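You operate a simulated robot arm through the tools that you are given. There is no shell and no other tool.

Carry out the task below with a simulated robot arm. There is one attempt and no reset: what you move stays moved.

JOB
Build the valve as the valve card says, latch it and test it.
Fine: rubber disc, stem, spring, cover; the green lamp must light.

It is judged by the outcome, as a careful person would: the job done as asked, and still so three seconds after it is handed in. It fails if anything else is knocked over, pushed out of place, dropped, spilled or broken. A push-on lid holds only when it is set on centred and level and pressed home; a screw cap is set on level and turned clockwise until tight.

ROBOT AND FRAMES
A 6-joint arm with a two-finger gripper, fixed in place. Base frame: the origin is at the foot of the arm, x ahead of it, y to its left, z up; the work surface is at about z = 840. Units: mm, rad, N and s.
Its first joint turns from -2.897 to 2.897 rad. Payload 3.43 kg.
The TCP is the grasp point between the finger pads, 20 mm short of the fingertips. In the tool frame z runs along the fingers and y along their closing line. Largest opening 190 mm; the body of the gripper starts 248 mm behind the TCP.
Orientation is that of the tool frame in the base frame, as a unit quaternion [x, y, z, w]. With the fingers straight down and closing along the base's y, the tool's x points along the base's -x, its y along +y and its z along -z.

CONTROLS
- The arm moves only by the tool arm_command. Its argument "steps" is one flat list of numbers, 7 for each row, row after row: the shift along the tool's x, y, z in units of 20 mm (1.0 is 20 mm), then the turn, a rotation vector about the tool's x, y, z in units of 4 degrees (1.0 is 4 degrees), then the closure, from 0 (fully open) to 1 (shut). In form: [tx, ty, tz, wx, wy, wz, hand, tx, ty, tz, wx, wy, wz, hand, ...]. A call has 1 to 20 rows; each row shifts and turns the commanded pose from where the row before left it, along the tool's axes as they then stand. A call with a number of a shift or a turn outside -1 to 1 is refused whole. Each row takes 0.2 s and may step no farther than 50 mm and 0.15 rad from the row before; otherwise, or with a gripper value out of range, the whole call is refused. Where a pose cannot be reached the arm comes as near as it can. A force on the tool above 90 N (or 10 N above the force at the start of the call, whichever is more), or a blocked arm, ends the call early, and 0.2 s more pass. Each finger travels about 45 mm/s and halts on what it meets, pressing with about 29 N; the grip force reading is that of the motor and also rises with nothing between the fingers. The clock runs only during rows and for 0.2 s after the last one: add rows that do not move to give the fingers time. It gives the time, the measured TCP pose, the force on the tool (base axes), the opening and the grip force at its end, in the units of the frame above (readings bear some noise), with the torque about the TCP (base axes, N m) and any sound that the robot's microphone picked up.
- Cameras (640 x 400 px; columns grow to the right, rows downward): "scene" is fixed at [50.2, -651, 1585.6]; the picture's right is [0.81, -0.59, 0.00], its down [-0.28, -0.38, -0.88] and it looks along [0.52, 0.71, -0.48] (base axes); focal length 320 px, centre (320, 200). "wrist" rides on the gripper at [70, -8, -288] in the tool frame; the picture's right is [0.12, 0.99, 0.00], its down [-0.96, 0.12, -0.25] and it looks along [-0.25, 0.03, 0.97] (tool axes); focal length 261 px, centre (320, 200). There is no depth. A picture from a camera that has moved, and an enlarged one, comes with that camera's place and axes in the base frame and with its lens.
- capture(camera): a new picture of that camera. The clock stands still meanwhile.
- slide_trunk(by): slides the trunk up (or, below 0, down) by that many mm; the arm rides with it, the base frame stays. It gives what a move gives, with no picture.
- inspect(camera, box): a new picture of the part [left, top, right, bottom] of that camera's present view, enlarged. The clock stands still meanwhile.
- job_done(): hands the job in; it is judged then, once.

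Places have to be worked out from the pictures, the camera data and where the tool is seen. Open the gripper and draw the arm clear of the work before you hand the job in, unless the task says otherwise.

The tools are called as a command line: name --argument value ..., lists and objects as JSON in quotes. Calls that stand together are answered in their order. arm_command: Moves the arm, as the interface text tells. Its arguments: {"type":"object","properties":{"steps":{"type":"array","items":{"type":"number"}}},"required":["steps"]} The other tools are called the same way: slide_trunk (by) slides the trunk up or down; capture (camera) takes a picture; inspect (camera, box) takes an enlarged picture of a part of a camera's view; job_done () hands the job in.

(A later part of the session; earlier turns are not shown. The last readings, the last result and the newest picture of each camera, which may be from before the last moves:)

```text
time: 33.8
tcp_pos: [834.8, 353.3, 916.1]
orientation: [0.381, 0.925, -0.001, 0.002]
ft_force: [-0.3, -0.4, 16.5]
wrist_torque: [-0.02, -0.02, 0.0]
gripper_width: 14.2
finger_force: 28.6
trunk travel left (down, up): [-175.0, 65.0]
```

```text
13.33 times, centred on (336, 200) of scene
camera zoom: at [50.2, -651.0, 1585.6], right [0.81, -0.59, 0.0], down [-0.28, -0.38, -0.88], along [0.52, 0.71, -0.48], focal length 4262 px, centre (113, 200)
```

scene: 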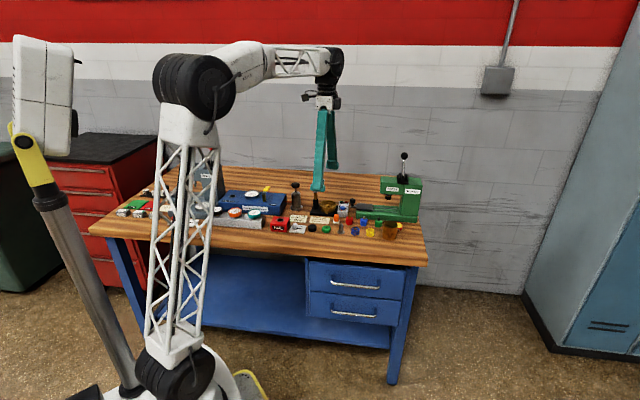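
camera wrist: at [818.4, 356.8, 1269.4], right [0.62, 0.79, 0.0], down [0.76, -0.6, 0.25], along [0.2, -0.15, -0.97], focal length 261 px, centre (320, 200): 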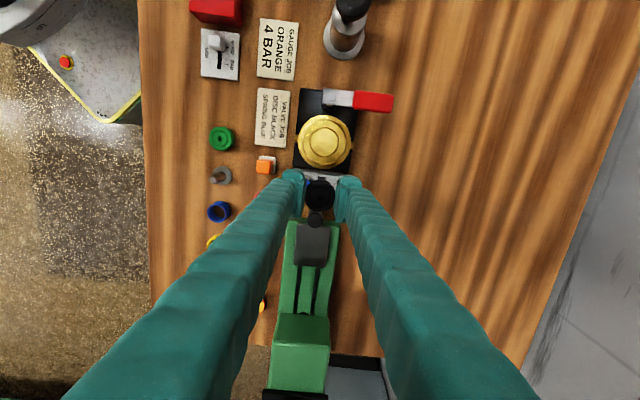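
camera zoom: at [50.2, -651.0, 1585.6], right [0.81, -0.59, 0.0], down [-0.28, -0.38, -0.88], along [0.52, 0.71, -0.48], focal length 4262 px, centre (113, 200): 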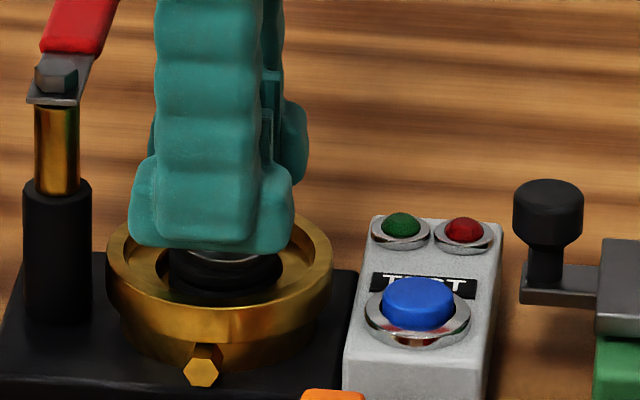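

The stem's flange is resting evenly on the disc, with 16 N and no torque. I'm releasing it and lifting away.

arm_command --steps '[0, 0, -0.03, 0, 0, 0, 0.97, 0, 0, 0, 0, 0, 0, 0.85, 0, 0, 0, 0, 0, 0, 0.78, 0, 0, 0, 0, 0, 0, 0.75, 0, 0, 0, 0, 0, 0, 0.75, 0, 0, -0.9, 0, 0, 0, 0.75, 0, 0, -0.9, 0, 0, 0, 0.75, 0, 0, -0.9, 0, 0, 0, 0.75, 0, 0, 0, 0, 0, 0, 0.75]'

inspect --camera "wrist" --box '[270, 140, 370, 240]'

inspect --camera "scene" --box '[323, 185, 348, 215]'

```text
time: 35.8
tcp_pos: [832.8, 353.6, 967.3]
orientation: [0.381, 0.925, -0.001, 0.0]
ft_force: [-0.2, -0.4, -0.5]
wrist_torque: [-0.01, -0.01, 0.01]
gripper_width: 47.2
finger_force: 0.1
trunk travel left (down, up): [-175.0, 65.0]
```

```text
4.00 times, centred on (320, 190) of wrist
camera zoom: at [775.9, 398.0, 1255.4], right [0.62, 0.79, 0.0], down [0.76, -0.6, 0.25], along [0.2, -0.15, -0.97], focal length 1043 px, centre (320, 240)
```

zoom: 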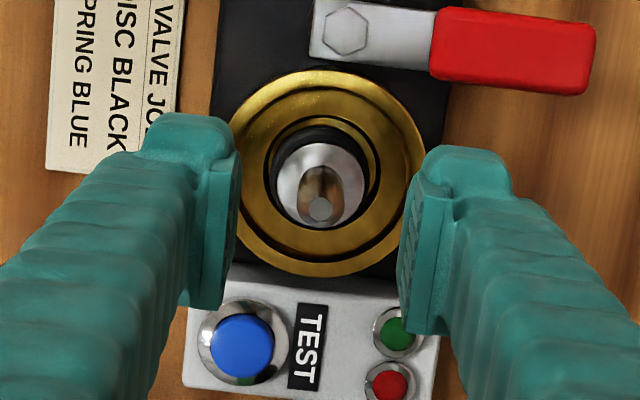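

```text
13.33 times, centred on (336, 200) of scene
camera zoom: at [50.2, -651.0, 1585.6], right [0.81, -0.59, 0.0], down [-0.28, -0.38, -0.88], along [0.52, 0.71, -0.48], focal length 4262 px, centre (113, 200)
```

zoom: 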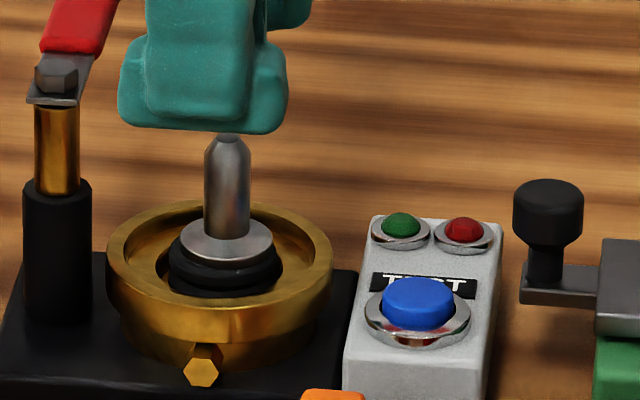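

The stem is standing upright on the disc, though both look slightly off centre in the nest. I'll measure that more closely.

inspect --camera "wrist" --box '[290, 150, 350, 210]'

inspect --camera "scene" --box '[326, 195, 346, 211]'

```text
6.67 times, centred on (320, 180) of wrist
camera zoom: at [775.9, 398.0, 1255.4], right [0.62, 0.79, 0.0], down [0.76, -0.6, 0.25], along [0.2, -0.15, -0.97], focal length 1738 px, centre (320, 333)
```

zoom: 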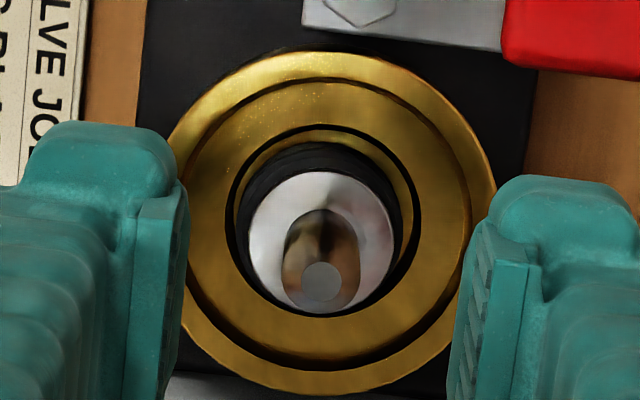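

```text
16.00 times, centred on (336, 203) of scene
camera zoom: at [50.2, -651.0, 1585.6], right [0.81, -0.59, 0.0], down [-0.28, -0.38, -0.88], along [0.52, 0.71, -0.48], focal length 5114 px, centre (64, 152)
```

zoom: 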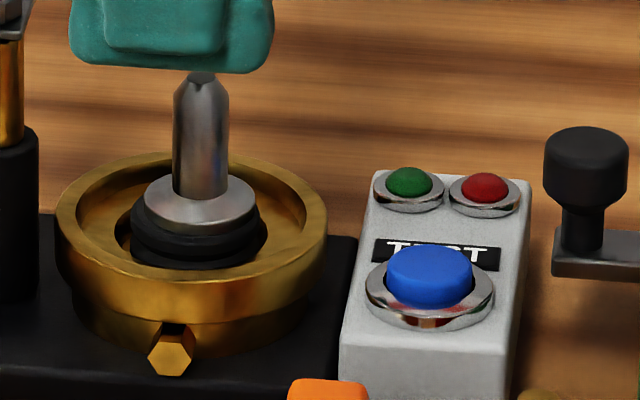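

The scene view puts the stem about 2.5 mm right of the rim centre, and the wrist view puts it about 2 mm towards the front. I'm going back down, gripping the rod with light downward pressure and nudging stem and disc to the centre.

arm_command --steps '[0, 0, 0.9, 0, 0, 0, 0.75, 0, 0, 0.9, 0, 0, 0, 0.75, 0, 0, 0.9, 0, 0, 0, 0.75, 0, 0, 0, 0, 0, 0, 0.85, 0, 0, 0, 0, 0, 0, 0.92, 0, 0, 0, 0, 0, 0, 0.97, 0, 0, 0, 0, 0, 0, 0.97, 0, 0, 0.04, 0, 0, 0, 0.97, 0.04, 0.03, 0.01, 0, 0, 0, 0.97, 0.04, 0.03, 0, 0, 0, 0, 0.97, 0.05, 0.04, 0, 0, 0, 0, 0.97, 0, 0, 0, 0, 0, 0, 0.97]'

inspect --camera "scene" --box '[326, 195, 346, 211]'

```text
time: 38.4
tcp_pos: [832.3, 358.0, 913.6]
orientation: [0.381, 0.925, 0.0, 0.0]
ft_force: [-0.1, 0.4, 0.4]
wrist_torque: [-0.03, -0.01, 0.01]
gripper_width: 14.3
finger_force: 29.3
trunk travel left (down, up): [-175.0, 65.0]
```

```text
16.00 times, centred on (336, 203) of scene
camera zoom: at [50.2, -651.0, 1585.6], right [0.81, -0.59, 0.0], down [-0.28, -0.38, -0.88], along [0.52, 0.71, -0.48], focal length 5114 px, centre (64, 152)
```

zoom: 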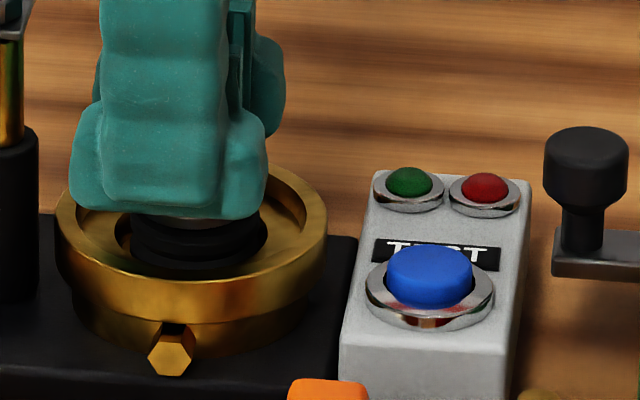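

The stem is moved and there's no residual force. I'm releasing, lifting, and checking that it's centred.

arm_command --steps '[0, 0, 0, 0, 0, 0, 0.88, 0, 0, 0, 0, 0, 0, 0.8, 0, 0, 0, 0, 0, 0, 0.75, 0, 0, 0, 0, 0, 0, 0.75, 0, 0, -0.9, 0, 0, 0, 0.75, 0, 0, -0.9, 0, 0, 0, 0.75, 0, 0, -0.9, 0, 0, 0, 0.75, 0, 0, 0, 0, 0, 0, 0.75]'

inspect --camera "scene" --box '[326, 195, 346, 211]'

inspect --camera "wrist" --box '[290, 150, 350, 210]'

```text
time: 40.2
tcp_pos: [833.3, 356.9, 967.8]
orientation: [0.381, 0.924, 0.0, 0.001]
ft_force: [-0.6, 0.2, 0.4]
wrist_torque: [-0.01, -0.03, 0.0]
gripper_width: 47.5
finger_force: 0.0
trunk travel left (down, up): [-175.0, 65.0]
```

```text
16.00 times, centred on (336, 203) of scene
camera zoom: at [50.2, -651.0, 1585.6], right [0.81, -0.59, 0.0], down [-0.28, -0.38, -0.88], along [0.52, 0.71, -0.48], focal length 5114 px, centre (64, 152)
```

zoom: 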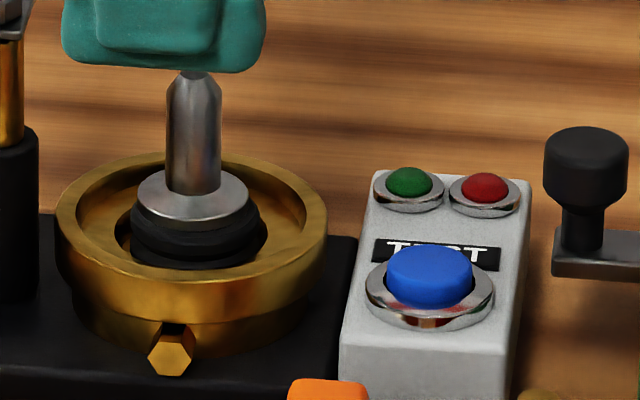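

```text
6.67 times, centred on (320, 180) of wrist
camera zoom: at [775.8, 401.3, 1254.2], right [0.62, 0.79, 0.0], down [0.76, -0.6, 0.25], along [0.2, -0.15, -0.97], focal length 1738 px, centre (320, 333)
```

zoom: 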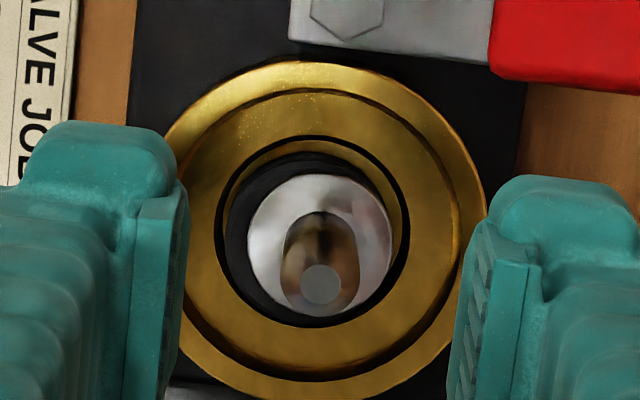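

The stem is now within about 1.5 mm of centre, which is fine. Next is the blue spring, at about (816, 146); I'm moving above it and checking before descending.

arm_command --steps '[-0.76, -0.901, 0, 0, 0, 0, 0.72, -0.76, -0.901, 0, 0, 0, 0, 0.72, -0.76, -0.901, 0, 0, 0, 0, 0.72, -0.76, -0.901, 0, 0, 0, 0, 0.72, -0.76, -0.901, 0, 0, 0, 0, 0.72, -0.76, -0.901, 0, 0, 0, 0, 0.72, -0.76, -0.901, 0, 0, 0, 0, 0.72, -0.76, -0.901, 0, 0, 0, 0, 0.72, -0.76, -0.901, 0, 0, 0, 0, 0.72, 0, 0, 0.9, 0, 0, 0, 0.72, 0, 0, 0.9, 0, 0, 0, 0.72, 0, 0, 0, 0, 0, 0, 0.72]'

inspect --camera "wrist" --box '[250, 130, 390, 250]'

inspect --camera "scene" --box '[330, 195, 410, 245]'

```text
time: 42.8
tcp_pos: [818.1, 145.5, 930.2]
orientation: [0.381, 0.925, 0.0, 0.001]
ft_force: [-0.7, -0.3, 0.0]
wrist_torque: [0.02, 0.04, 0.0]
gripper_width: 53.0
finger_force: 0.1
trunk travel left (down, up): [-175.0, 65.0]
```

```text
3.33 times, centred on (320, 190) of wrist
camera zoom: at [760.4, 190.2, 1218.1], right [0.62, 0.79, 0.0], down [0.76, -0.6, 0.25], along [0.2, -0.15, -0.97], focal length 869 px, centre (320, 233)
```

zoom: 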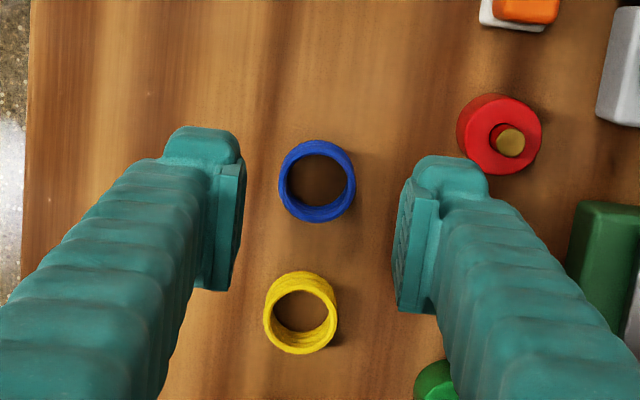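

```text
8.00 times, centred on (370, 220) of scene
camera zoom: at [50.2, -651.0, 1585.6], right [0.81, -0.59, 0.0], down [-0.28, -0.38, -0.88], along [0.52, 0.71, -0.48], focal length 2557 px, centre (-80, 40)
```

zoom: 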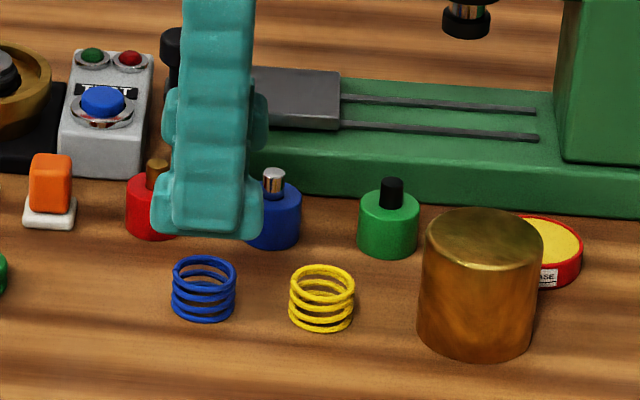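

The blue spring is nearly centred under the jaws and the plugs behind it clear the rear finger. I'm descending around it.

arm_command --steps '[-0.05, -0.04, 0.825, 0, 0, 0, 0.72, 0, 0, 0.825, 0, 0, 0, 0.72, 0, 0, 0.825, 0, 0, 0, 0.72, 0, 0, 0.825, 0, 0, 0, 0.72, 0, 0, 0, 0, 0, 0, 0.72, 0, 0, 0, 0, 0, 0, 0.72]'

inspect --camera "wrist" --box '[250, 130, 390, 250]'

inspect --camera "scene" --box '[330, 195, 410, 245]'

```text
time: 44.2
tcp_pos: [816.9, 143.6, 866.6]
orientation: [0.381, 0.925, -0.001, 0.0]
ft_force: [-0.4, 0.1, -1.2]
wrist_torque: [-0.02, -0.02, 0.01]
gripper_width: 53.3
finger_force: 0.0
trunk travel left (down, up): [-175.0, 65.0]
```

```text
3.33 times, centred on (320, 190) of wrist
camera zoom: at [759.7, 188.5, 1153.2], right [0.62, 0.79, 0.0], down [0.76, -0.6, 0.25], along [0.2, -0.15, -0.97], focal length 869 px, centre (320, 233)
```

zoom: 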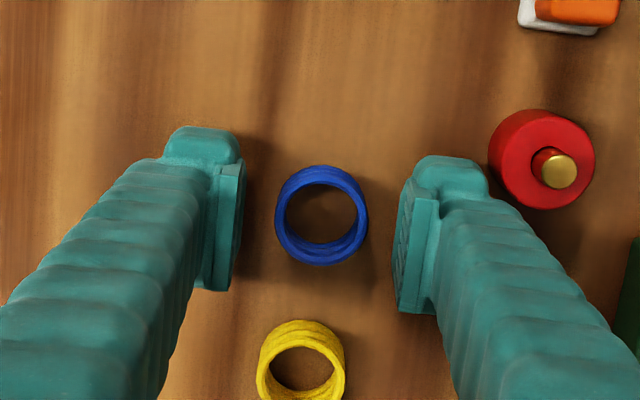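

```text
8.00 times, centred on (370, 220) of scene
camera zoom: at [50.2, -651.0, 1585.6], right [0.81, -0.59, 0.0], down [-0.28, -0.38, -0.88], along [0.52, 0.71, -0.48], focal length 2557 px, centre (-80, 40)
```

zoom: 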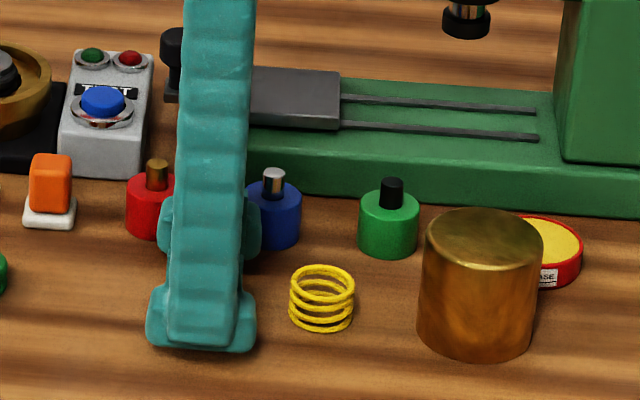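

The spring is centred between the pads. I'm lowering 2.5 mm and closing on it.

arm_command --steps '[0, 0, 0.13, 0, 0, 0, 0.72, 0, 0, 0, 0, 0, 0, 0.78, 0, 0, 0, 0, 0, 0, 0.82, 0, 0, 0, 0, 0, 0, 0.86, 0, 0, 0, 0, 0, 0, 0.9, 0, 0, 0, 0, 0, 0, 0.9, 0, 0, 0, 0, 0, 0, 0.9]'

inspect --camera "wrist" --box '[250, 130, 390, 250]'

```text
time: 45.8
tcp_pos: [817.0, 144.7, 863.6]
orientation: [0.381, 0.925, 0.0, 0.001]
ft_force: [-0.5, -0.8, 0.6]
wrist_torque: [0.0, 0.01, -0.02]
gripper_width: 31.2
finger_force: 29.0
trunk travel left (down, up): [-175.0, 65.0]
```

```text
3.33 times, centred on (320, 190) of wrist
camera zoom: at [759.3, 188.5, 1150.9], right [0.62, 0.79, 0.0], down [0.76, -0.6, 0.25], along [0.2, -0.15, -0.97], focal length 869 px, centre (320, 233)
```

zoom: 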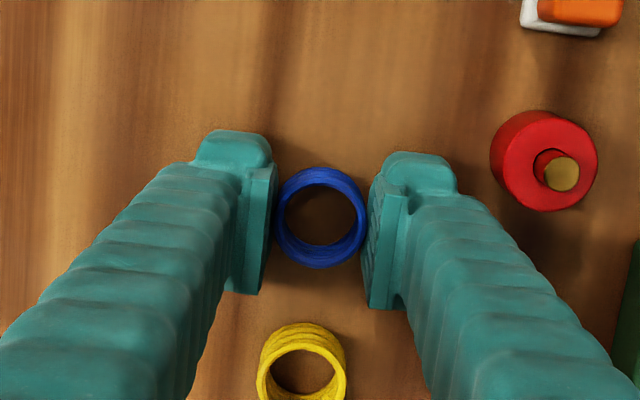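

The spring is gripped at 31 mm. I'm lifting it high enough to clear the stem's tip and returning over the valve.

arm_command --steps '[0, 0, -0.95, 0, 0, 0, 0.9, 0, 0, -0.95, 0, 0, 0, 0.9, 0, 0, -0.95, 0, 0, 0, 0.9, 0, 0, -0.95, 0, 0, 0, 0.9, 0, 0, -0.95, 0, 0, 0, 0.9, 0, 0, -0.95, 0, 0, 0, 0.9, 0, 0, -0.95, 0, 0, 0, 0.9, 0.7655, 0.901, 0, 0, 0, 0, 0.9, 0.7655, 0.901, 0, 0, 0, 0, 0.9, 0.7655, 0.901, 0, 0, 0, 0, 0.9, 0.7655, 0.901, 0, 0, 0, 0, 0.9, 0.7655, 0.901, 0, 0, 0, 0, 0.9, 0.7655, 0.901, 0, 0, 0, 0, 0.9, 0.7655, 0.901, 0, 0, 0, 0, 0.9, 0.7655, 0.901, 0, 0, 0, 0, 0.9, 0.7655, 0.901, 0, 0, 0, 0, 0.9, 0, 0, 0, 0, 0, 0, 0.9]'

inspect --camera "wrist" --box '[270, 140, 370, 240]'

inspect --camera "scene" --box '[310, 170, 360, 215]'

```text
time: 49.4
tcp_pos: [832.9, 357.6, 996.9]
orientation: [0.381, 0.924, -0.001, 0.0]
ft_force: [0.4, -0.3, -1.1]
wrist_torque: [-0.02, -0.01, -0.01]
gripper_width: 31.3
finger_force: 29.0
trunk travel left (down, up): [-175.0, 65.0]
```

```text
4.00 times, centred on (320, 190) of wrist
camera zoom: at [776.4, 401.5, 1282.9], right [0.62, 0.79, 0.0], down [0.76, -0.6, 0.25], along [0.2, -0.15, -0.97], focal length 1043 px, centre (320, 240)
```

zoom: 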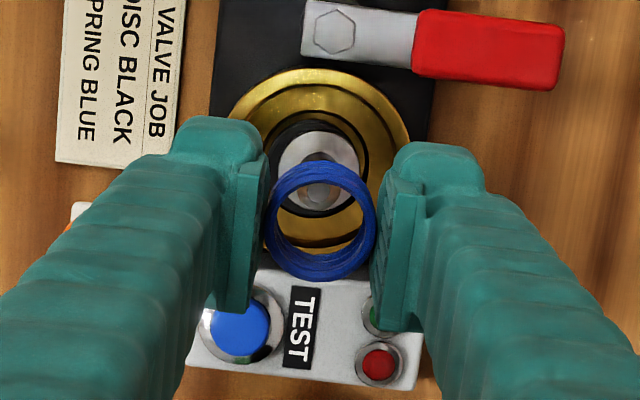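

```text
8.89 times, centred on (335, 192) of scene
camera zoom: at [50.2, -651.0, 1585.6], right [0.81, -0.59, 0.0], down [-0.28, -0.38, -0.88], along [0.52, 0.71, -0.48], focal length 2841 px, centre (187, 267)
```

zoom: 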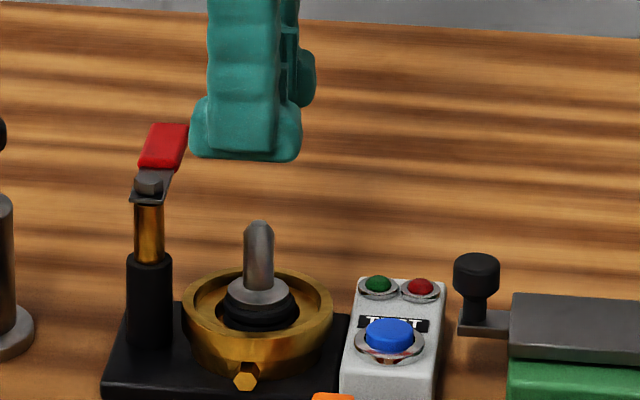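

Comparing the spring and stem tip in the same picture, the spring sits about 5 mm left of the stem axis along the row. I'm correcting that, lowering to just above the tip, and checking again.

arm_command --steps '[-0.24, 0.02, 0, 0, 0, 0, 0.9, 0, 0, 0.8, 0, 0, 0, 0.9, 0, 0, 0.8, 0, 0, 0, 0.9, 0, 0, 0, 0, 0, 0, 0.9, 0, 0, 0, 0, 0, 0, 0.9]'

inspect --camera "wrist" --box '[270, 140, 370, 240]'

inspect --camera "scene" --box '[320, 175, 360, 211]'

```text
time: 50.6
tcp_pos: [838.2, 353.8, 963.6]
orientation: [0.381, 0.924, 0.0, 0.001]
ft_force: [-0.3, 0.2, -0.3]
wrist_torque: [0.05, -0.02, 0.03]
gripper_width: 31.3
finger_force: 29.2
trunk travel left (down, up): [-175.0, 65.0]
```

```text
4.00 times, centred on (320, 190) of wrist
camera zoom: at [780.3, 397.4, 1251.8], right [0.62, 0.79, 0.0], down [0.76, -0.6, 0.25], along [0.2, -0.15, -0.97], focal length 1043 px, centre (320, 240)
```

zoom: 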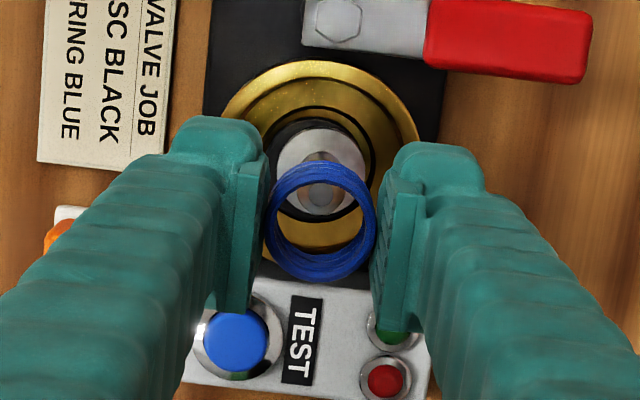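

```text
11.11 times, centred on (340, 193) of scene
camera zoom: at [50.2, -651.0, 1585.6], right [0.81, -0.59, 0.0], down [-0.28, -0.38, -0.88], along [0.52, 0.71, -0.48], focal length 3552 px, centre (98, 278)
```

zoom: 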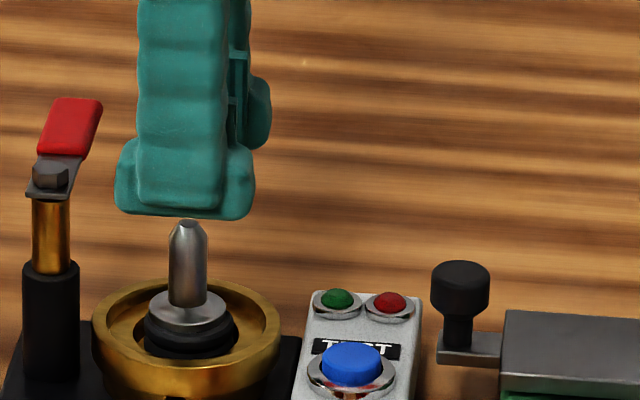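

The stem tip is now inside the spring's ring, with the tool about 1.5 mm too far right. I'm trimming that and lowering the spring down around the rod, stopping a little above the flange.

arm_command --steps '[0.08, 0, 0, 0, 0, 0, 0.9, 0, 0, 0.45, 0, 0, 0, 0.9, 0, 0, 0.45, 0, 0, 0, 0.9, 0, 0, 0.45, 0, 0, 0, 0.9, 0, 0, 0.45, 0, 0, 0, 0.9, 0, 0, 0.4, 0, 0, 0, 0.9, 0, 0, 0, 0, 0, 0, 0.9]'

inspect --camera "wrist" --box '[270, 140, 370, 240]'

inspect --camera "scene" --box '[320, 180, 360, 216]'

```text
time: 52.2
tcp_pos: [837.1, 355.1, 920.2]
orientation: [0.381, 0.924, 0.0, 0.001]
ft_force: [0.6, 0.2, -0.9]
wrist_torque: [0.04, -0.02, -0.03]
gripper_width: 31.5
finger_force: 28.8
trunk travel left (down, up): [-175.0, 65.0]
```

```text
4.00 times, centred on (320, 190) of wrist
camera zoom: at [778.8, 399.3, 1207.2], right [0.62, 0.79, 0.0], down [0.76, -0.6, 0.25], along [0.2, -0.15, -0.97], focal length 1043 px, centre (320, 240)
```

zoom: 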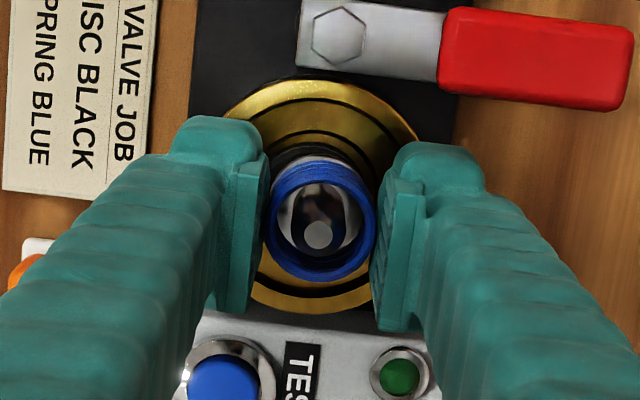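

```text
11.11 times, centred on (340, 198) of scene
camera zoom: at [50.2, -651.0, 1585.6], right [0.81, -0.59, 0.0], down [-0.28, -0.38, -0.88], along [0.52, 0.71, -0.48], focal length 3552 px, centre (98, 222)
```

zoom: 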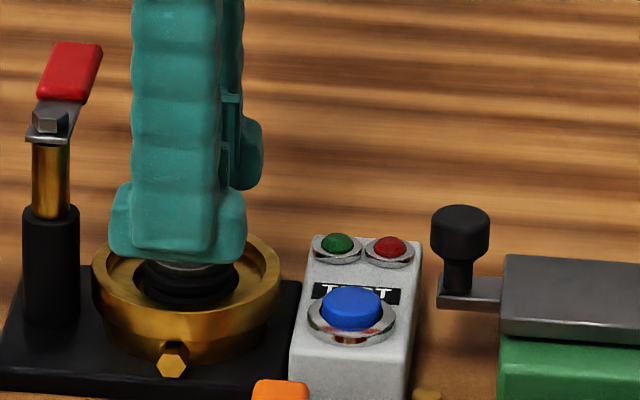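

The spring is now around the rod, with the tip visible inside it. I'm lowering the last 8–9 mm until it rests on the flange.

arm_command --steps '[0, 0, 0.2, 0, 0, 0, 0.9, 0, 0, 0.2, 0, 0, 0, 0.9, 0, 0, 0.05, 0, 0, 0, 0.9, 0, 0, 0, 0, 0, 0, 0.9, 0, 0, 0, 0, 0, 0, 0.9]'

```text
time: 53.4
tcp_pos: [835.8, 355.1, 911.0]
orientation: [0.38, 0.925, 0.0, 0.001]
ft_force: [0.1, -0.7, 1.3]
wrist_torque: [0.01, -0.04, 0.0]
gripper_width: 31.5
finger_force: 28.8
trunk travel left (down, up): [-175.0, 65.0]
```

There's no contact yet at 911, so I'm stepping down a little further.

arm_command --steps '[0, 0, 0.08, 0, 0, 0, 0.9, 0, 0, 0.07, 0, 0, 0, 0.9, 0, 0, 0, 0, 0, 0, 0.9, 0, 0, 0, 0, 0, 0, 0.9]'

inspect --camera "scene" --box '[320, 180, 360, 216]'

```text
time: 54.4
tcp_pos: [836.0, 354.3, 909.4]
orientation: [0.381, 0.925, 0.0, 0.002]
ft_force: [2.2, 0.5, 24.5]
wrist_torque: [-0.02, -0.04, 0.03]
gripper_width: 31.6
finger_force: 29.2
trunk travel left (down, up): [-175.0, 65.0]
```

```text
11.11 times, centred on (340, 198) of scene
camera zoom: at [50.2, -651.0, 1585.6], right [0.81, -0.59, 0.0], down [-0.28, -0.38, -0.88], along [0.52, 0.71, -0.48], focal length 3552 px, centre (98, 222)
```

zoom: 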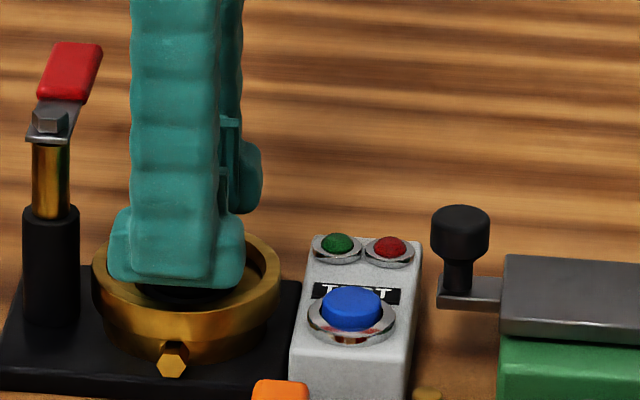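

Contact is even at 24 N, so the spring is sitting on the flange. I'm releasing it and lifting clear.

arm_command --steps '[0, 0, -0.05, 0, 0, 0, 0.9, 0, 0, 0, 0, 0, 0, 0.8, 0, 0, 0, 0, 0, 0, 0.75, 0, 0, 0, 0, 0, 0, 0.75, 0, 0, 0, 0, 0, 0, 0.75, 0, 0, -0.9, 0, 0, 0, 0.75, 0, 0, -0.9, 0, 0, 0, 0.75, 0, 0, -0.9, 0, 0, 0, 0.75, 0, 0, -0.9, 0, 0, 0, 0.75, 0, 0, 0, 0, 0, 0, 0.75]'

inspect --camera "wrist" --box '[280, 140, 360, 220]'

inspect --camera "scene" --box '[326, 190, 351, 212]'

```text
time: 56.6
tcp_pos: [834.5, 354.2, 981.3]
orientation: [0.381, 0.925, -0.001, 0.001]
ft_force: [0.4, 0.5, -0.7]
wrist_torque: [0.02, -0.01, -0.02]
gripper_width: 47.5
finger_force: 0.0
trunk travel left (down, up): [-175.0, 65.0]
```

```text
5.00 times, centred on (320, 180) of wrist
camera zoom: at [778.0, 398.7, 1268.7], right [0.62, 0.79, 0.0], down [0.76, -0.6, 0.25], along [0.2, -0.15, -0.97], focal length 1303 px, centre (320, 300)
```

zoom: 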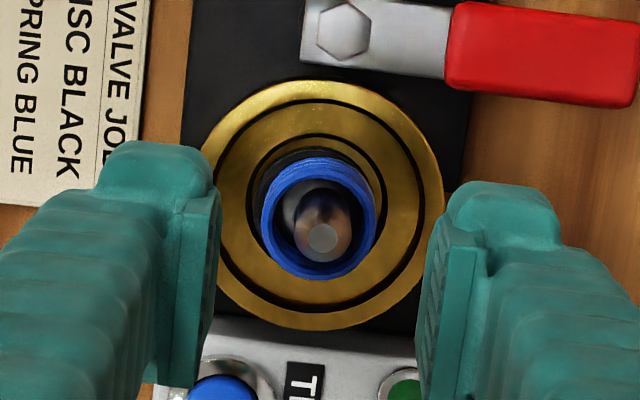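

```text
16.00 times, centred on (338, 201) of scene
camera zoom: at [50.2, -651.0, 1585.6], right [0.81, -0.59, 0.0], down [-0.28, -0.38, -0.88], along [0.52, 0.71, -0.48], focal length 5114 px, centre (24, 184)
```

zoom: 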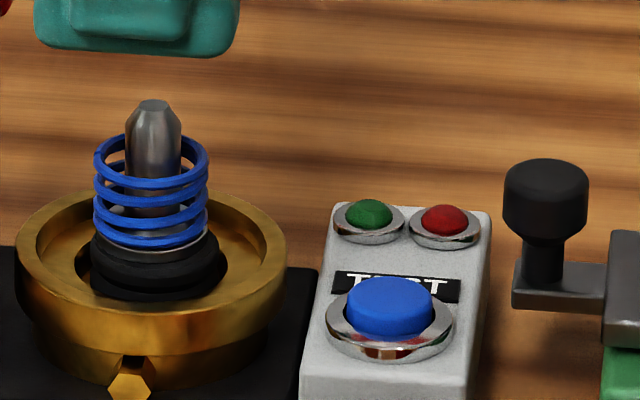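

The spring sits neatly round the stem on its flange. Next is the brass cover, at about (913, 45). I'm moving forward and along the row to it, well above everything, and opening the jaws for a look.

arm_command --steps '[-0.3, -0.92, -0.05, 0, 0, 0, 0.6, -0.3, -0.92, -0.05, 0, 0, 0, 0.6, -0.3, -0.92, -0.05, 0, 0, 0, 0.6, -0.3, -0.92, -0.05, 0, 0, 0, 0.6, -0.3, -0.92, -0.05, 0, 0, 0, 0.6, -0.3, -0.92, -0.05, 0, 0, 0, 0.6, -0.3, -0.92, -0.05, 0, 0, 0, 0.6, -0.3, -0.92, -0.05, 0, 0, 0, 0.6, -0.3, -0.92, -0.05, 0, 0, 0, 0.6, -0.997, 0, -0.05, 0, 0, 0, 0.55, -0.997, 0, -0.05, 0, 0, 0, 0.55, -0.997, 0, -0.05, 0, 0, 0, 0.55, -0.997, 0, -0.05, 0, 0, 0, 0.55, -0.997, 0, -0.05, 0, 0, 0, 0.55, -0.997, 0, -0.05, 0, 0, 0, 0.55, -0.997, 0, -0.05, 0, 0, 0, 0.55, -0.997, 0, -0.05, 0, 0, 0, 0.55, -0.997, 0, -0.05, 0, 0, 0, 0.55, -0.997, 0, -0.05, 0, 0, 0, 0.55, -0.997, 0, -0.05, 0, 0, 0, 0.55]'

capture --camera "wrist"

inspect --camera "scene" --box '[350, 150, 450, 250]'

```text
time: 60.8
tcp_pos: [913.0, 45.3, 1001.1]
orientation: [0.381, 0.925, 0.0, 0.001]
ft_force: [-0.1, 0.5, -0.4]
wrist_torque: [-0.09, -0.05, -0.03]
gripper_width: 85.4
finger_force: 0.0
trunk travel left (down, up): [-175.0, 65.0]
```

```text
taken
camera wrist: at [855.4, 89.5, 1288.9], right [0.61, 0.79, 0.0], down [0.76, -0.6, 0.25], along [0.2, -0.15, -0.97], focal length 261 px, centre (320, 200)
```

wrist: 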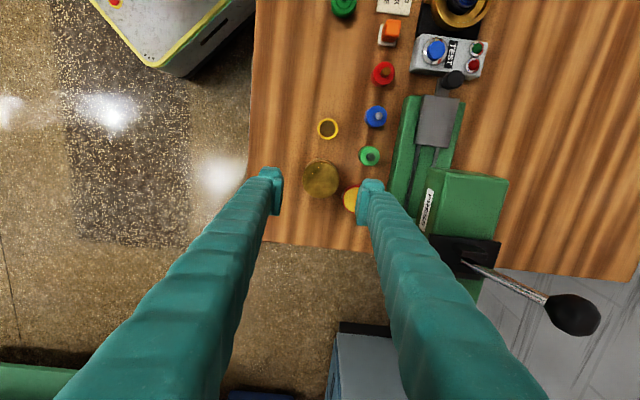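

```text
4.00 times, centred on (400, 200) of scene
camera zoom: at [50.2, -651.0, 1585.6], right [0.81, -0.59, 0.0], down [-0.28, -0.38, -0.88], along [0.52, 0.71, -0.48], focal length 1279 px, centre (0, 200)
```

zoom: 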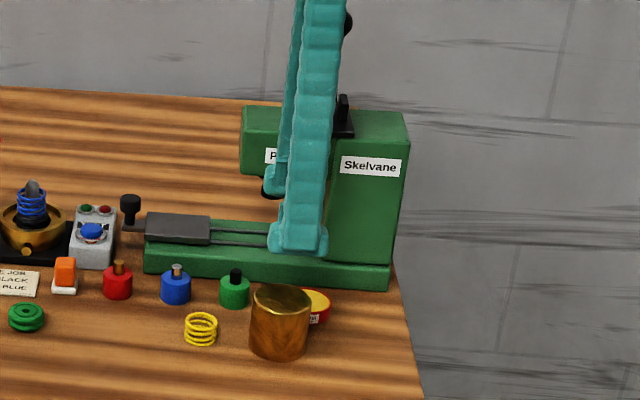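

I'll enlarge the cover and the grease tin to plan the grip.

inspect --camera "wrist" --box '[260, 110, 400, 250]'

inspect --camera "scene" --box '[390, 205, 440, 245]'

```text
2.86 times, centred on (330, 180) of wrist
camera zoom: at [855.4, 89.5, 1288.9], right [0.61, 0.79, 0.0], down [0.76, -0.6, 0.25], along [0.2, -0.15, -0.97], focal length 745 px, centre (291, 257)
```

zoom: 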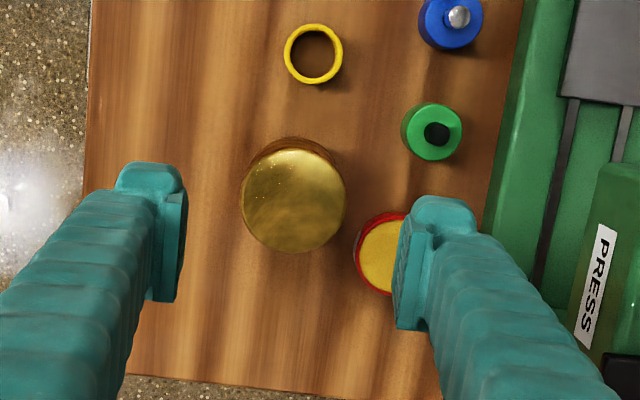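

```text
10.00 times, centred on (415, 225) of scene
camera zoom: at [50.2, -651.0, 1585.6], right [0.81, -0.59, 0.0], down [-0.28, -0.38, -0.88], along [0.52, 0.71, -0.48], focal length 3196 px, centre (-630, -50)
```

zoom: 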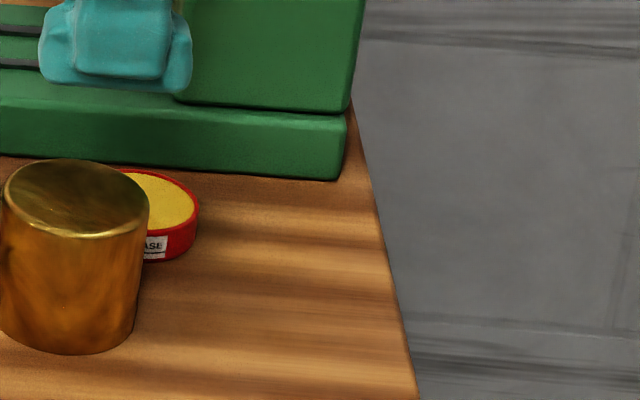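

The cover is a solid-topped cup about 58 mm across and 53 mm tall. The grease tin's top is only at about z 858, so I'm descending with the tips at z ≈ 866 to pass above it and grip the cover's upper half.

arm_command --steps '[-0.03, 0.08, 0.958, 0, 0, 0, 0.55, 0, 0, 0.958, 0, 0, 0, 0.55, 0, 0, 0.958, 0, 0, 0, 0.55, 0, 0, 0.958, 0, 0, 0, 0.55, 0, 0, 0.958, 0, 0, 0, 0.55, 0, 0, 0.958, 0, 0, 0, 0.55, 0, 0, 0, 0, 0, 0, 0.55, 0, 0, 0, 0, 0, 0, 0.55]'

inspect --camera "wrist" --box '[250, 120, 390, 240]'

inspect --camera "scene" --box '[380, 195, 440, 245]'

```text
time: 62.6
tcp_pos: [915.8, 45.9, 886.1]
orientation: [0.381, 0.925, 0.0, 0.001]
ft_force: [0.2, 0.1, 0.2]
wrist_torque: [-0.01, 0.02, 0.0]
gripper_width: 85.5
finger_force: 0.1
trunk travel left (down, up): [-175.0, 65.0]
```

```text
3.33 times, centred on (320, 180) of wrist
camera zoom: at [858.4, 89.9, 1172.9], right [0.62, 0.79, 0.0], down [0.76, -0.6, 0.25], along [0.2, -0.15, -0.97], focal length 869 px, centre (320, 267)
```

zoom: 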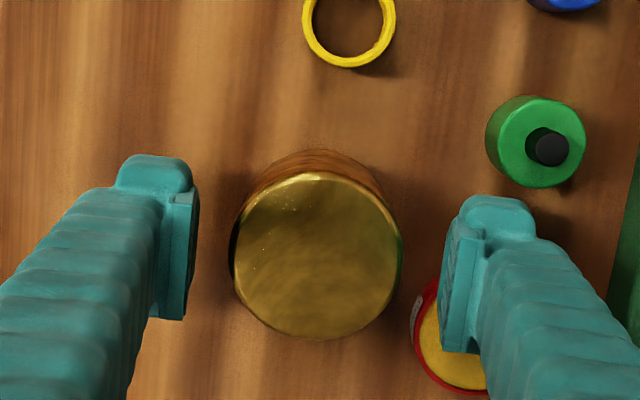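

```text
8.00 times, centred on (410, 220) of scene
camera zoom: at [50.2, -651.0, 1585.6], right [0.81, -0.59, 0.0], down [-0.28, -0.38, -0.88], along [0.52, 0.71, -0.48], focal length 2557 px, centre (-400, 40)
```

zoom: 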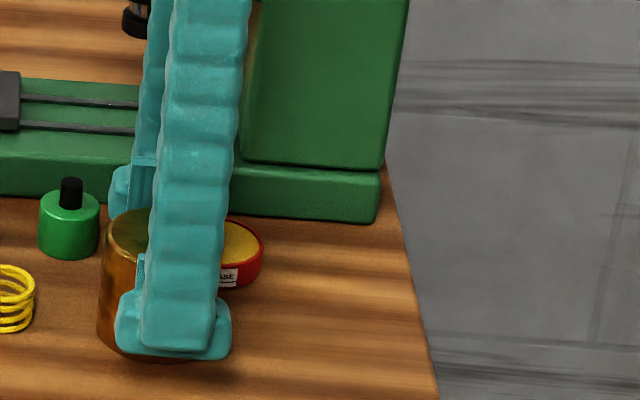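

The cover is between the pads, with the tool about 3 mm too far right along the row. I'm adjusting and closing.

arm_command --steps '[0.14, -0.02, 0, 0, 0, 0, 0.55, 0, 0, 0, 0, 0, 0, 0.6, 0, 0, 0, 0, 0, 0, 0.65, 0, 0, 0, 0, 0, 0, 0.7, 0, 0, 0, 0, 0, 0, 0.75, 0, 0, 0, 0, 0, 0, 0.75, 0, 0, 0, 0, 0, 0, 0.75]'

inspect --camera "wrist" --box '[250, 120, 390, 240]'

inspect --camera "scene" --box '[380, 195, 440, 245]'

```text
time: 64.2
tcp_pos: [913.4, 47.6, 887.2]
orientation: [0.381, 0.925, -0.001, 0.001]
ft_force: [-0.1, 0.0, 0.0]
wrist_torque: [0.0, 0.0, -0.07]
gripper_width: 56.9
finger_force: 29.2
trunk travel left (down, up): [-175.0, 65.0]
```

```text
3.33 times, centred on (320, 180) of wrist
camera zoom: at [856.0, 91.8, 1173.3], right [0.62, 0.79, 0.0], down [0.76, -0.6, 0.25], along [0.2, -0.15, -0.97], focal length 869 px, centre (320, 267)
```

zoom: 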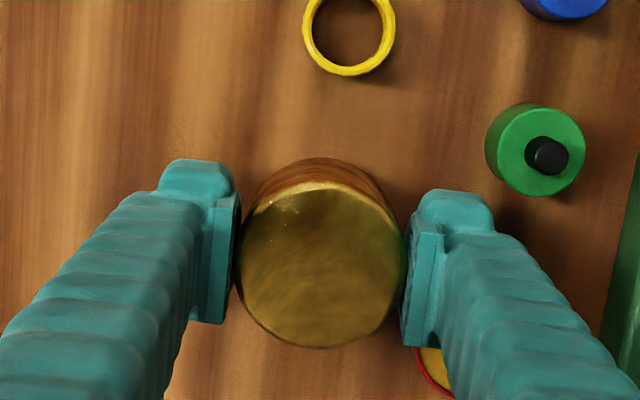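

```text
8.00 times, centred on (410, 220) of scene
camera zoom: at [50.2, -651.0, 1585.6], right [0.81, -0.59, 0.0], down [-0.28, -0.38, -0.88], along [0.52, 0.71, -0.48], focal length 2557 px, centre (-400, 40)
```

zoom: 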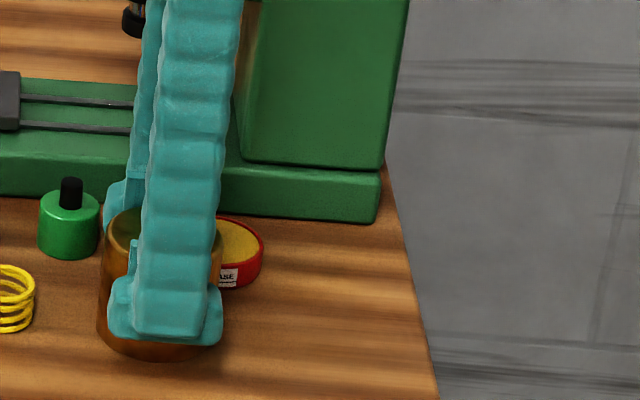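

The cover is gripped at 57 mm. I'm lifting it well above the stem's height and carrying it back along the front row first.

arm_command --steps '[0, 0, -0.9, 0, 0, 0, 0.75, 0, 0, -0.9, 0, 0, 0, 0.75, 0, 0, -0.9, 0, 0, 0, 0.75, 0, 0, -0.9, 0, 0, 0, 0.75, 0, 0, -0.9, 0, 0, 0, 0.75, 0, 0, -0.9, 0, 0, 0, 0.75, 0, 0, -0.9, 0, 0, 0, 0.75, 0.997, 0, 0, 0, 0, 0, 0.75, 0.997, 0, 0, 0, 0, 0, 0.75, 0.997, 0, 0, 0, 0, 0, 0.75, 0.997, 0, 0, 0, 0, 0, 0.75, 0.997, 0, 0, 0, 0, 0, 0.75, 0.997, 0, 0, 0, 0, 0, 0.75, 0.997, 0, 0, 0, 0, 0, 0.75, 0.997, 0, 0, 0, 0, 0, 0.75, 0.997, 0, 0, 0, 0, 0, 0.75, 0.997, 0, 0, 0, 0, 0, 0.75, 0.997, 0, 0, 0, 0, 0, 0.75]'

inspect --camera "scene" --box '[300, 140, 400, 220]'

```text
time: 68.0
tcp_pos: [755.9, 201.3, 1011.1]
orientation: [0.381, 0.925, 0.001, 0.001]
ft_force: [0.4, -0.1, -2.3]
wrist_torque: [0.03, 0.05, -0.01]
gripper_width: 56.9
finger_force: 29.0
trunk travel left (down, up): [-175.0, 65.0]
```

```text
5.00 times, centred on (350, 180) of scene
camera zoom: at [50.2, -651.0, 1585.6], right [0.81, -0.59, 0.0], down [-0.28, -0.38, -0.88], along [0.52, 0.71, -0.48], focal length 1598 px, centre (170, 300)
```

zoom: 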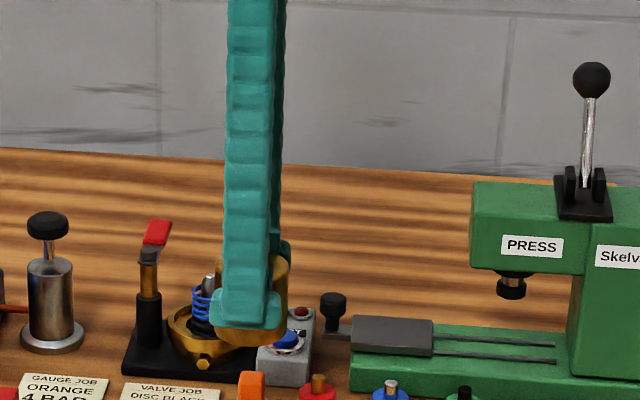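

The cover is held level and the latch and stem are clear. I'm moving it inward over the valve, keeping its underside above the stem.

arm_command --steps '[0.877, 0, 0, 0, 0, 0, 0.75, 0.877, 0, 0, 0, 0, 0, 0.75, 0.877, 0, 0, 0, 0, 0, 0.75, 0, 0.918, 0, 0, 0, 0, 0.75, 0, 0.918, 0, 0, 0, 0, 0.75, 0, 0.918, 0, 0, 0, 0, 0.75, 0, 0.918, 0, 0, 0, 0, 0.75, 0, 0.918, 0, 0, 0, 0, 0.75, 0, 0.918, 0, 0, 0, 0, 0.75, 0, 0.918, 0, 0, 0, 0, 0.75, 0, 0.918, 0, 0, 0, 0, 0.75, 0, 0.918, 0, 0, 0, 0, 0.75, 0, 0, 0, 0, 0, 0, 0.75, 0, 0, 0, 0, 0, 0, 0.75]'

capture --camera "wrist"

inspect --camera "scene" --box '[310, 165, 360, 215]'

```text
time: 71.0
tcp_pos: [839.5, 356.0, 1010.4]
orientation: [0.38, 0.925, -0.001, 0.001]
ft_force: [-0.4, 0.4, -1.2]
wrist_torque: [-0.02, 0.0, 0.02]
gripper_width: 56.9
finger_force: 29.1
trunk travel left (down, up): [-175.0, 65.0]
```

```text
taken
camera wrist: at [781.3, 401.0, 1298.1], right [0.62, 0.79, 0.0], down [0.76, -0.6, 0.25], along [0.2, -0.15, -0.97], focal length 261 px, centre (320, 200)
```

wrist: 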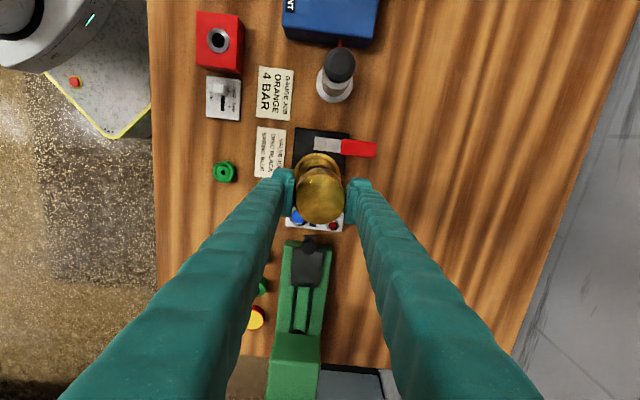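

```text
8.00 times, centred on (335, 190) of scene
camera zoom: at [50.2, -651.0, 1585.6], right [0.81, -0.59, 0.0], down [-0.28, -0.38, -0.88], along [0.52, 0.71, -0.48], focal length 2557 px, centre (200, 280)
```

zoom: 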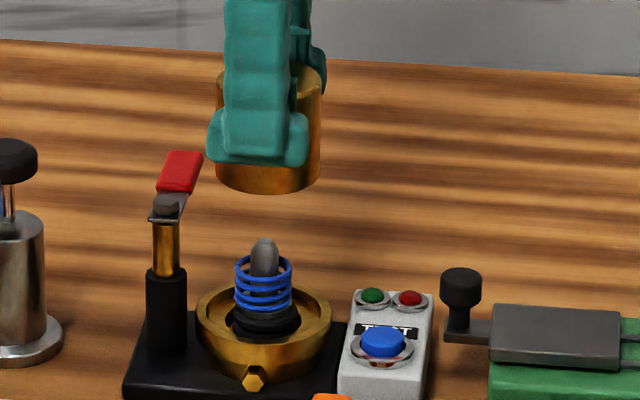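

The cover is roughly above the valve. I'm sidestepping 60 mm to the right to get an unobstructed view of the nest and refine its centre relative to the tool.

arm_command --steps '[-1, 0, 0, 0, 0, 0, 0.75, -1, 0, 0, 0, 0, 0, 0.75, -1, 0, 0, 0, 0, 0, 0.75, -0.5, 0, 0, 0, 0, 0, 0.75, 0, 0, 0, 0, 0, 0, 0.75, 0, 0, 0, 0, 0, 0, 0.75]'

inspect --camera "wrist" --box '[260, 90, 380, 230]'

inspect --camera "wrist" --box '[280, 110, 360, 180]'

```text
time: 72.4
tcp_pos: [887.1, 307.1, 1011.3]
orientation: [0.381, 0.925, 0.0, 0.001]
ft_force: [-0.6, -0.1, -1.9]
wrist_torque: [-0.01, 0.03, -0.01]
gripper_width: 56.8
finger_force: 29.2
trunk travel left (down, up): [-175.0, 65.0]
```

```text
2.86 times, centred on (320, 160) of wrist
camera zoom: at [829.7, 351.3, 1299.3], right [0.62, 0.79, 0.0], down [0.76, -0.6, 0.25], along [0.2, -0.15, -0.97], focal length 745 px, centre (320, 314)
```

zoom: 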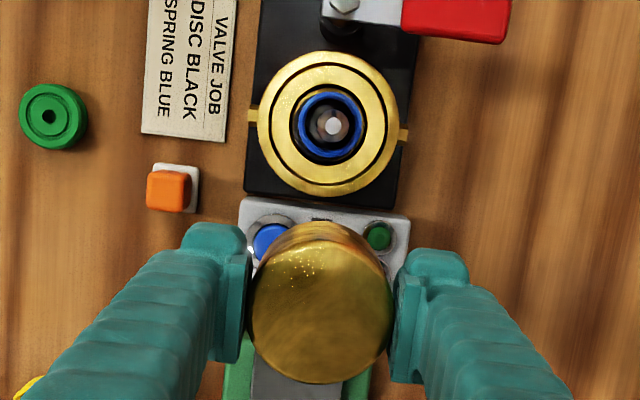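

```text
5.71 times, centred on (320, 145) of wrist
camera zoom: at [829.7, 351.3, 1299.3], right [0.62, 0.79, 0.0], down [0.76, -0.6, 0.25], along [0.2, -0.15, -0.97], focal length 1489 px, centre (320, 514)
```

zoom: 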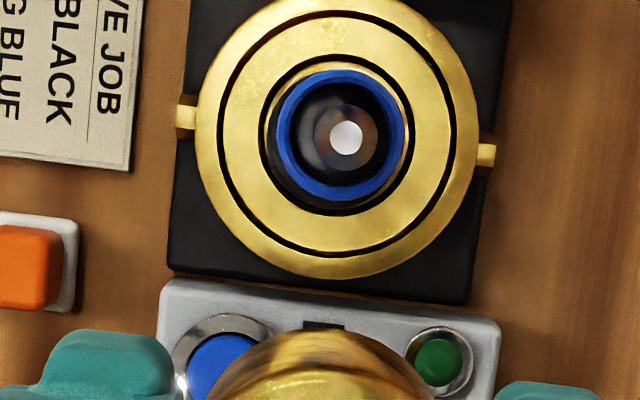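

From directly above, the nest centre comes out at about (835, 353.5): tool x +69.5 mm and tool y −3.7 mm from here. The spring is concentric with it. I'm moving the cover there and lowering to just above the stem tip.

arm_command --steps '[0.869, -0.046, 0, 0, 0, 0, 0.75, 0.869, -0.046, 0, 0, 0, 0, 0.75, 0.869, -0.046, 0, 0, 0, 0, 0.75, 0.869, -0.046, 0, 0, 0, 0, 0.75, 0, 0, 0, 0, 0, 0, 0.75, 0, 0, 0.6, 0, 0, 0, 0.75, 0, 0, 0.6, 0, 0, 0, 0.75, 0, 0, 0, 0, 0, 0, 0.75, 0, 0, 0, 0, 0, 0, 0.75]'

inspect --camera "scene" --box '[315, 175, 355, 211]'

inspect --camera "wrist" --box '[260, 110, 380, 230]'

```text
time: 74.4
tcp_pos: [834.1, 353.7, 986.8]
orientation: [0.381, 0.925, -0.001, 0.001]
ft_force: [-0.1, 0.8, -1.4]
wrist_torque: [0.01, -0.04, 0.01]
gripper_width: 56.9
finger_force: 29.0
trunk travel left (down, up): [-175.0, 65.0]
```

```text
11.11 times, centred on (335, 193) of scene
camera zoom: at [50.2, -651.0, 1585.6], right [0.81, -0.59, 0.0], down [-0.28, -0.38, -0.88], along [0.52, 0.71, -0.48], focal length 3552 px, centre (153, 278)
```

zoom: 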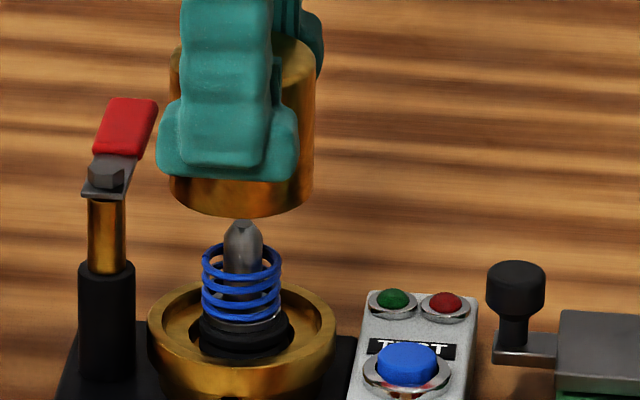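

```text
3.33 times, centred on (320, 170) of wrist
camera zoom: at [776.2, 397.9, 1275.1], right [0.62, 0.79, 0.0], down [0.76, -0.6, 0.25], along [0.2, -0.15, -0.97], focal length 869 px, centre (320, 300)
```

zoom: 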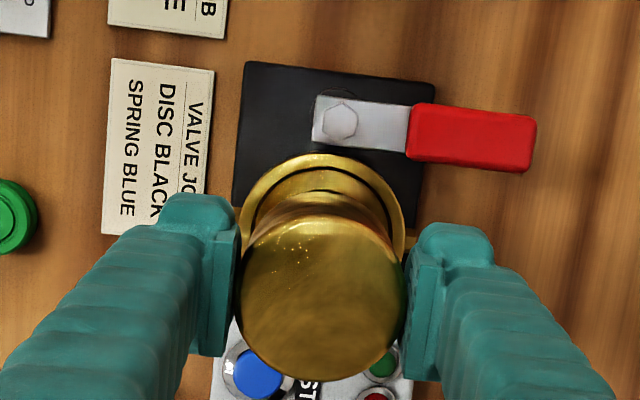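

The cover is aligned with the rim to within about 0.5 mm in the scene view. I'm lowering 20 mm slowly to see whether the stem enters the cover freely.

arm_command --steps '[0, 0, 0.2, 0, 0, 0, 0.75, 0, 0, 0.2, 0, 0, 0, 0.75, 0, 0, 0.2, 0, 0, 0, 0.75, 0, 0, 0.2, 0, 0, 0, 0.75, 0, 0, 0.2, 0, 0, 0, 0.75, 0, 0, 0, 0, 0, 0, 0.75]'

inspect --camera "scene" --box '[315, 175, 355, 211]'

```text
time: 75.8
tcp_pos: [833.5, 353.0, 967.8]
orientation: [0.381, 0.925, -0.001, 0.0]
ft_force: [-0.3, -0.9, -2.2]
wrist_torque: [0.0, -0.03, 0.0]
gripper_width: 56.9
finger_force: 28.7
trunk travel left (down, up): [-175.0, 65.0]
```

```text
11.11 times, centred on (335, 193) of scene
camera zoom: at [50.2, -651.0, 1585.6], right [0.81, -0.59, 0.0], down [-0.28, -0.38, -0.88], along [0.52, 0.71, -0.48], focal length 3552 px, centre (153, 278)
```

zoom: 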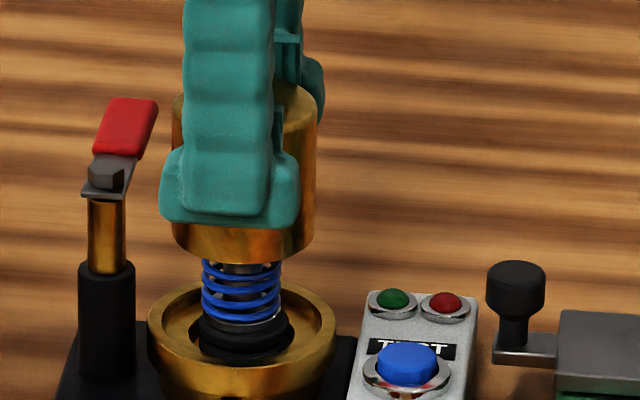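

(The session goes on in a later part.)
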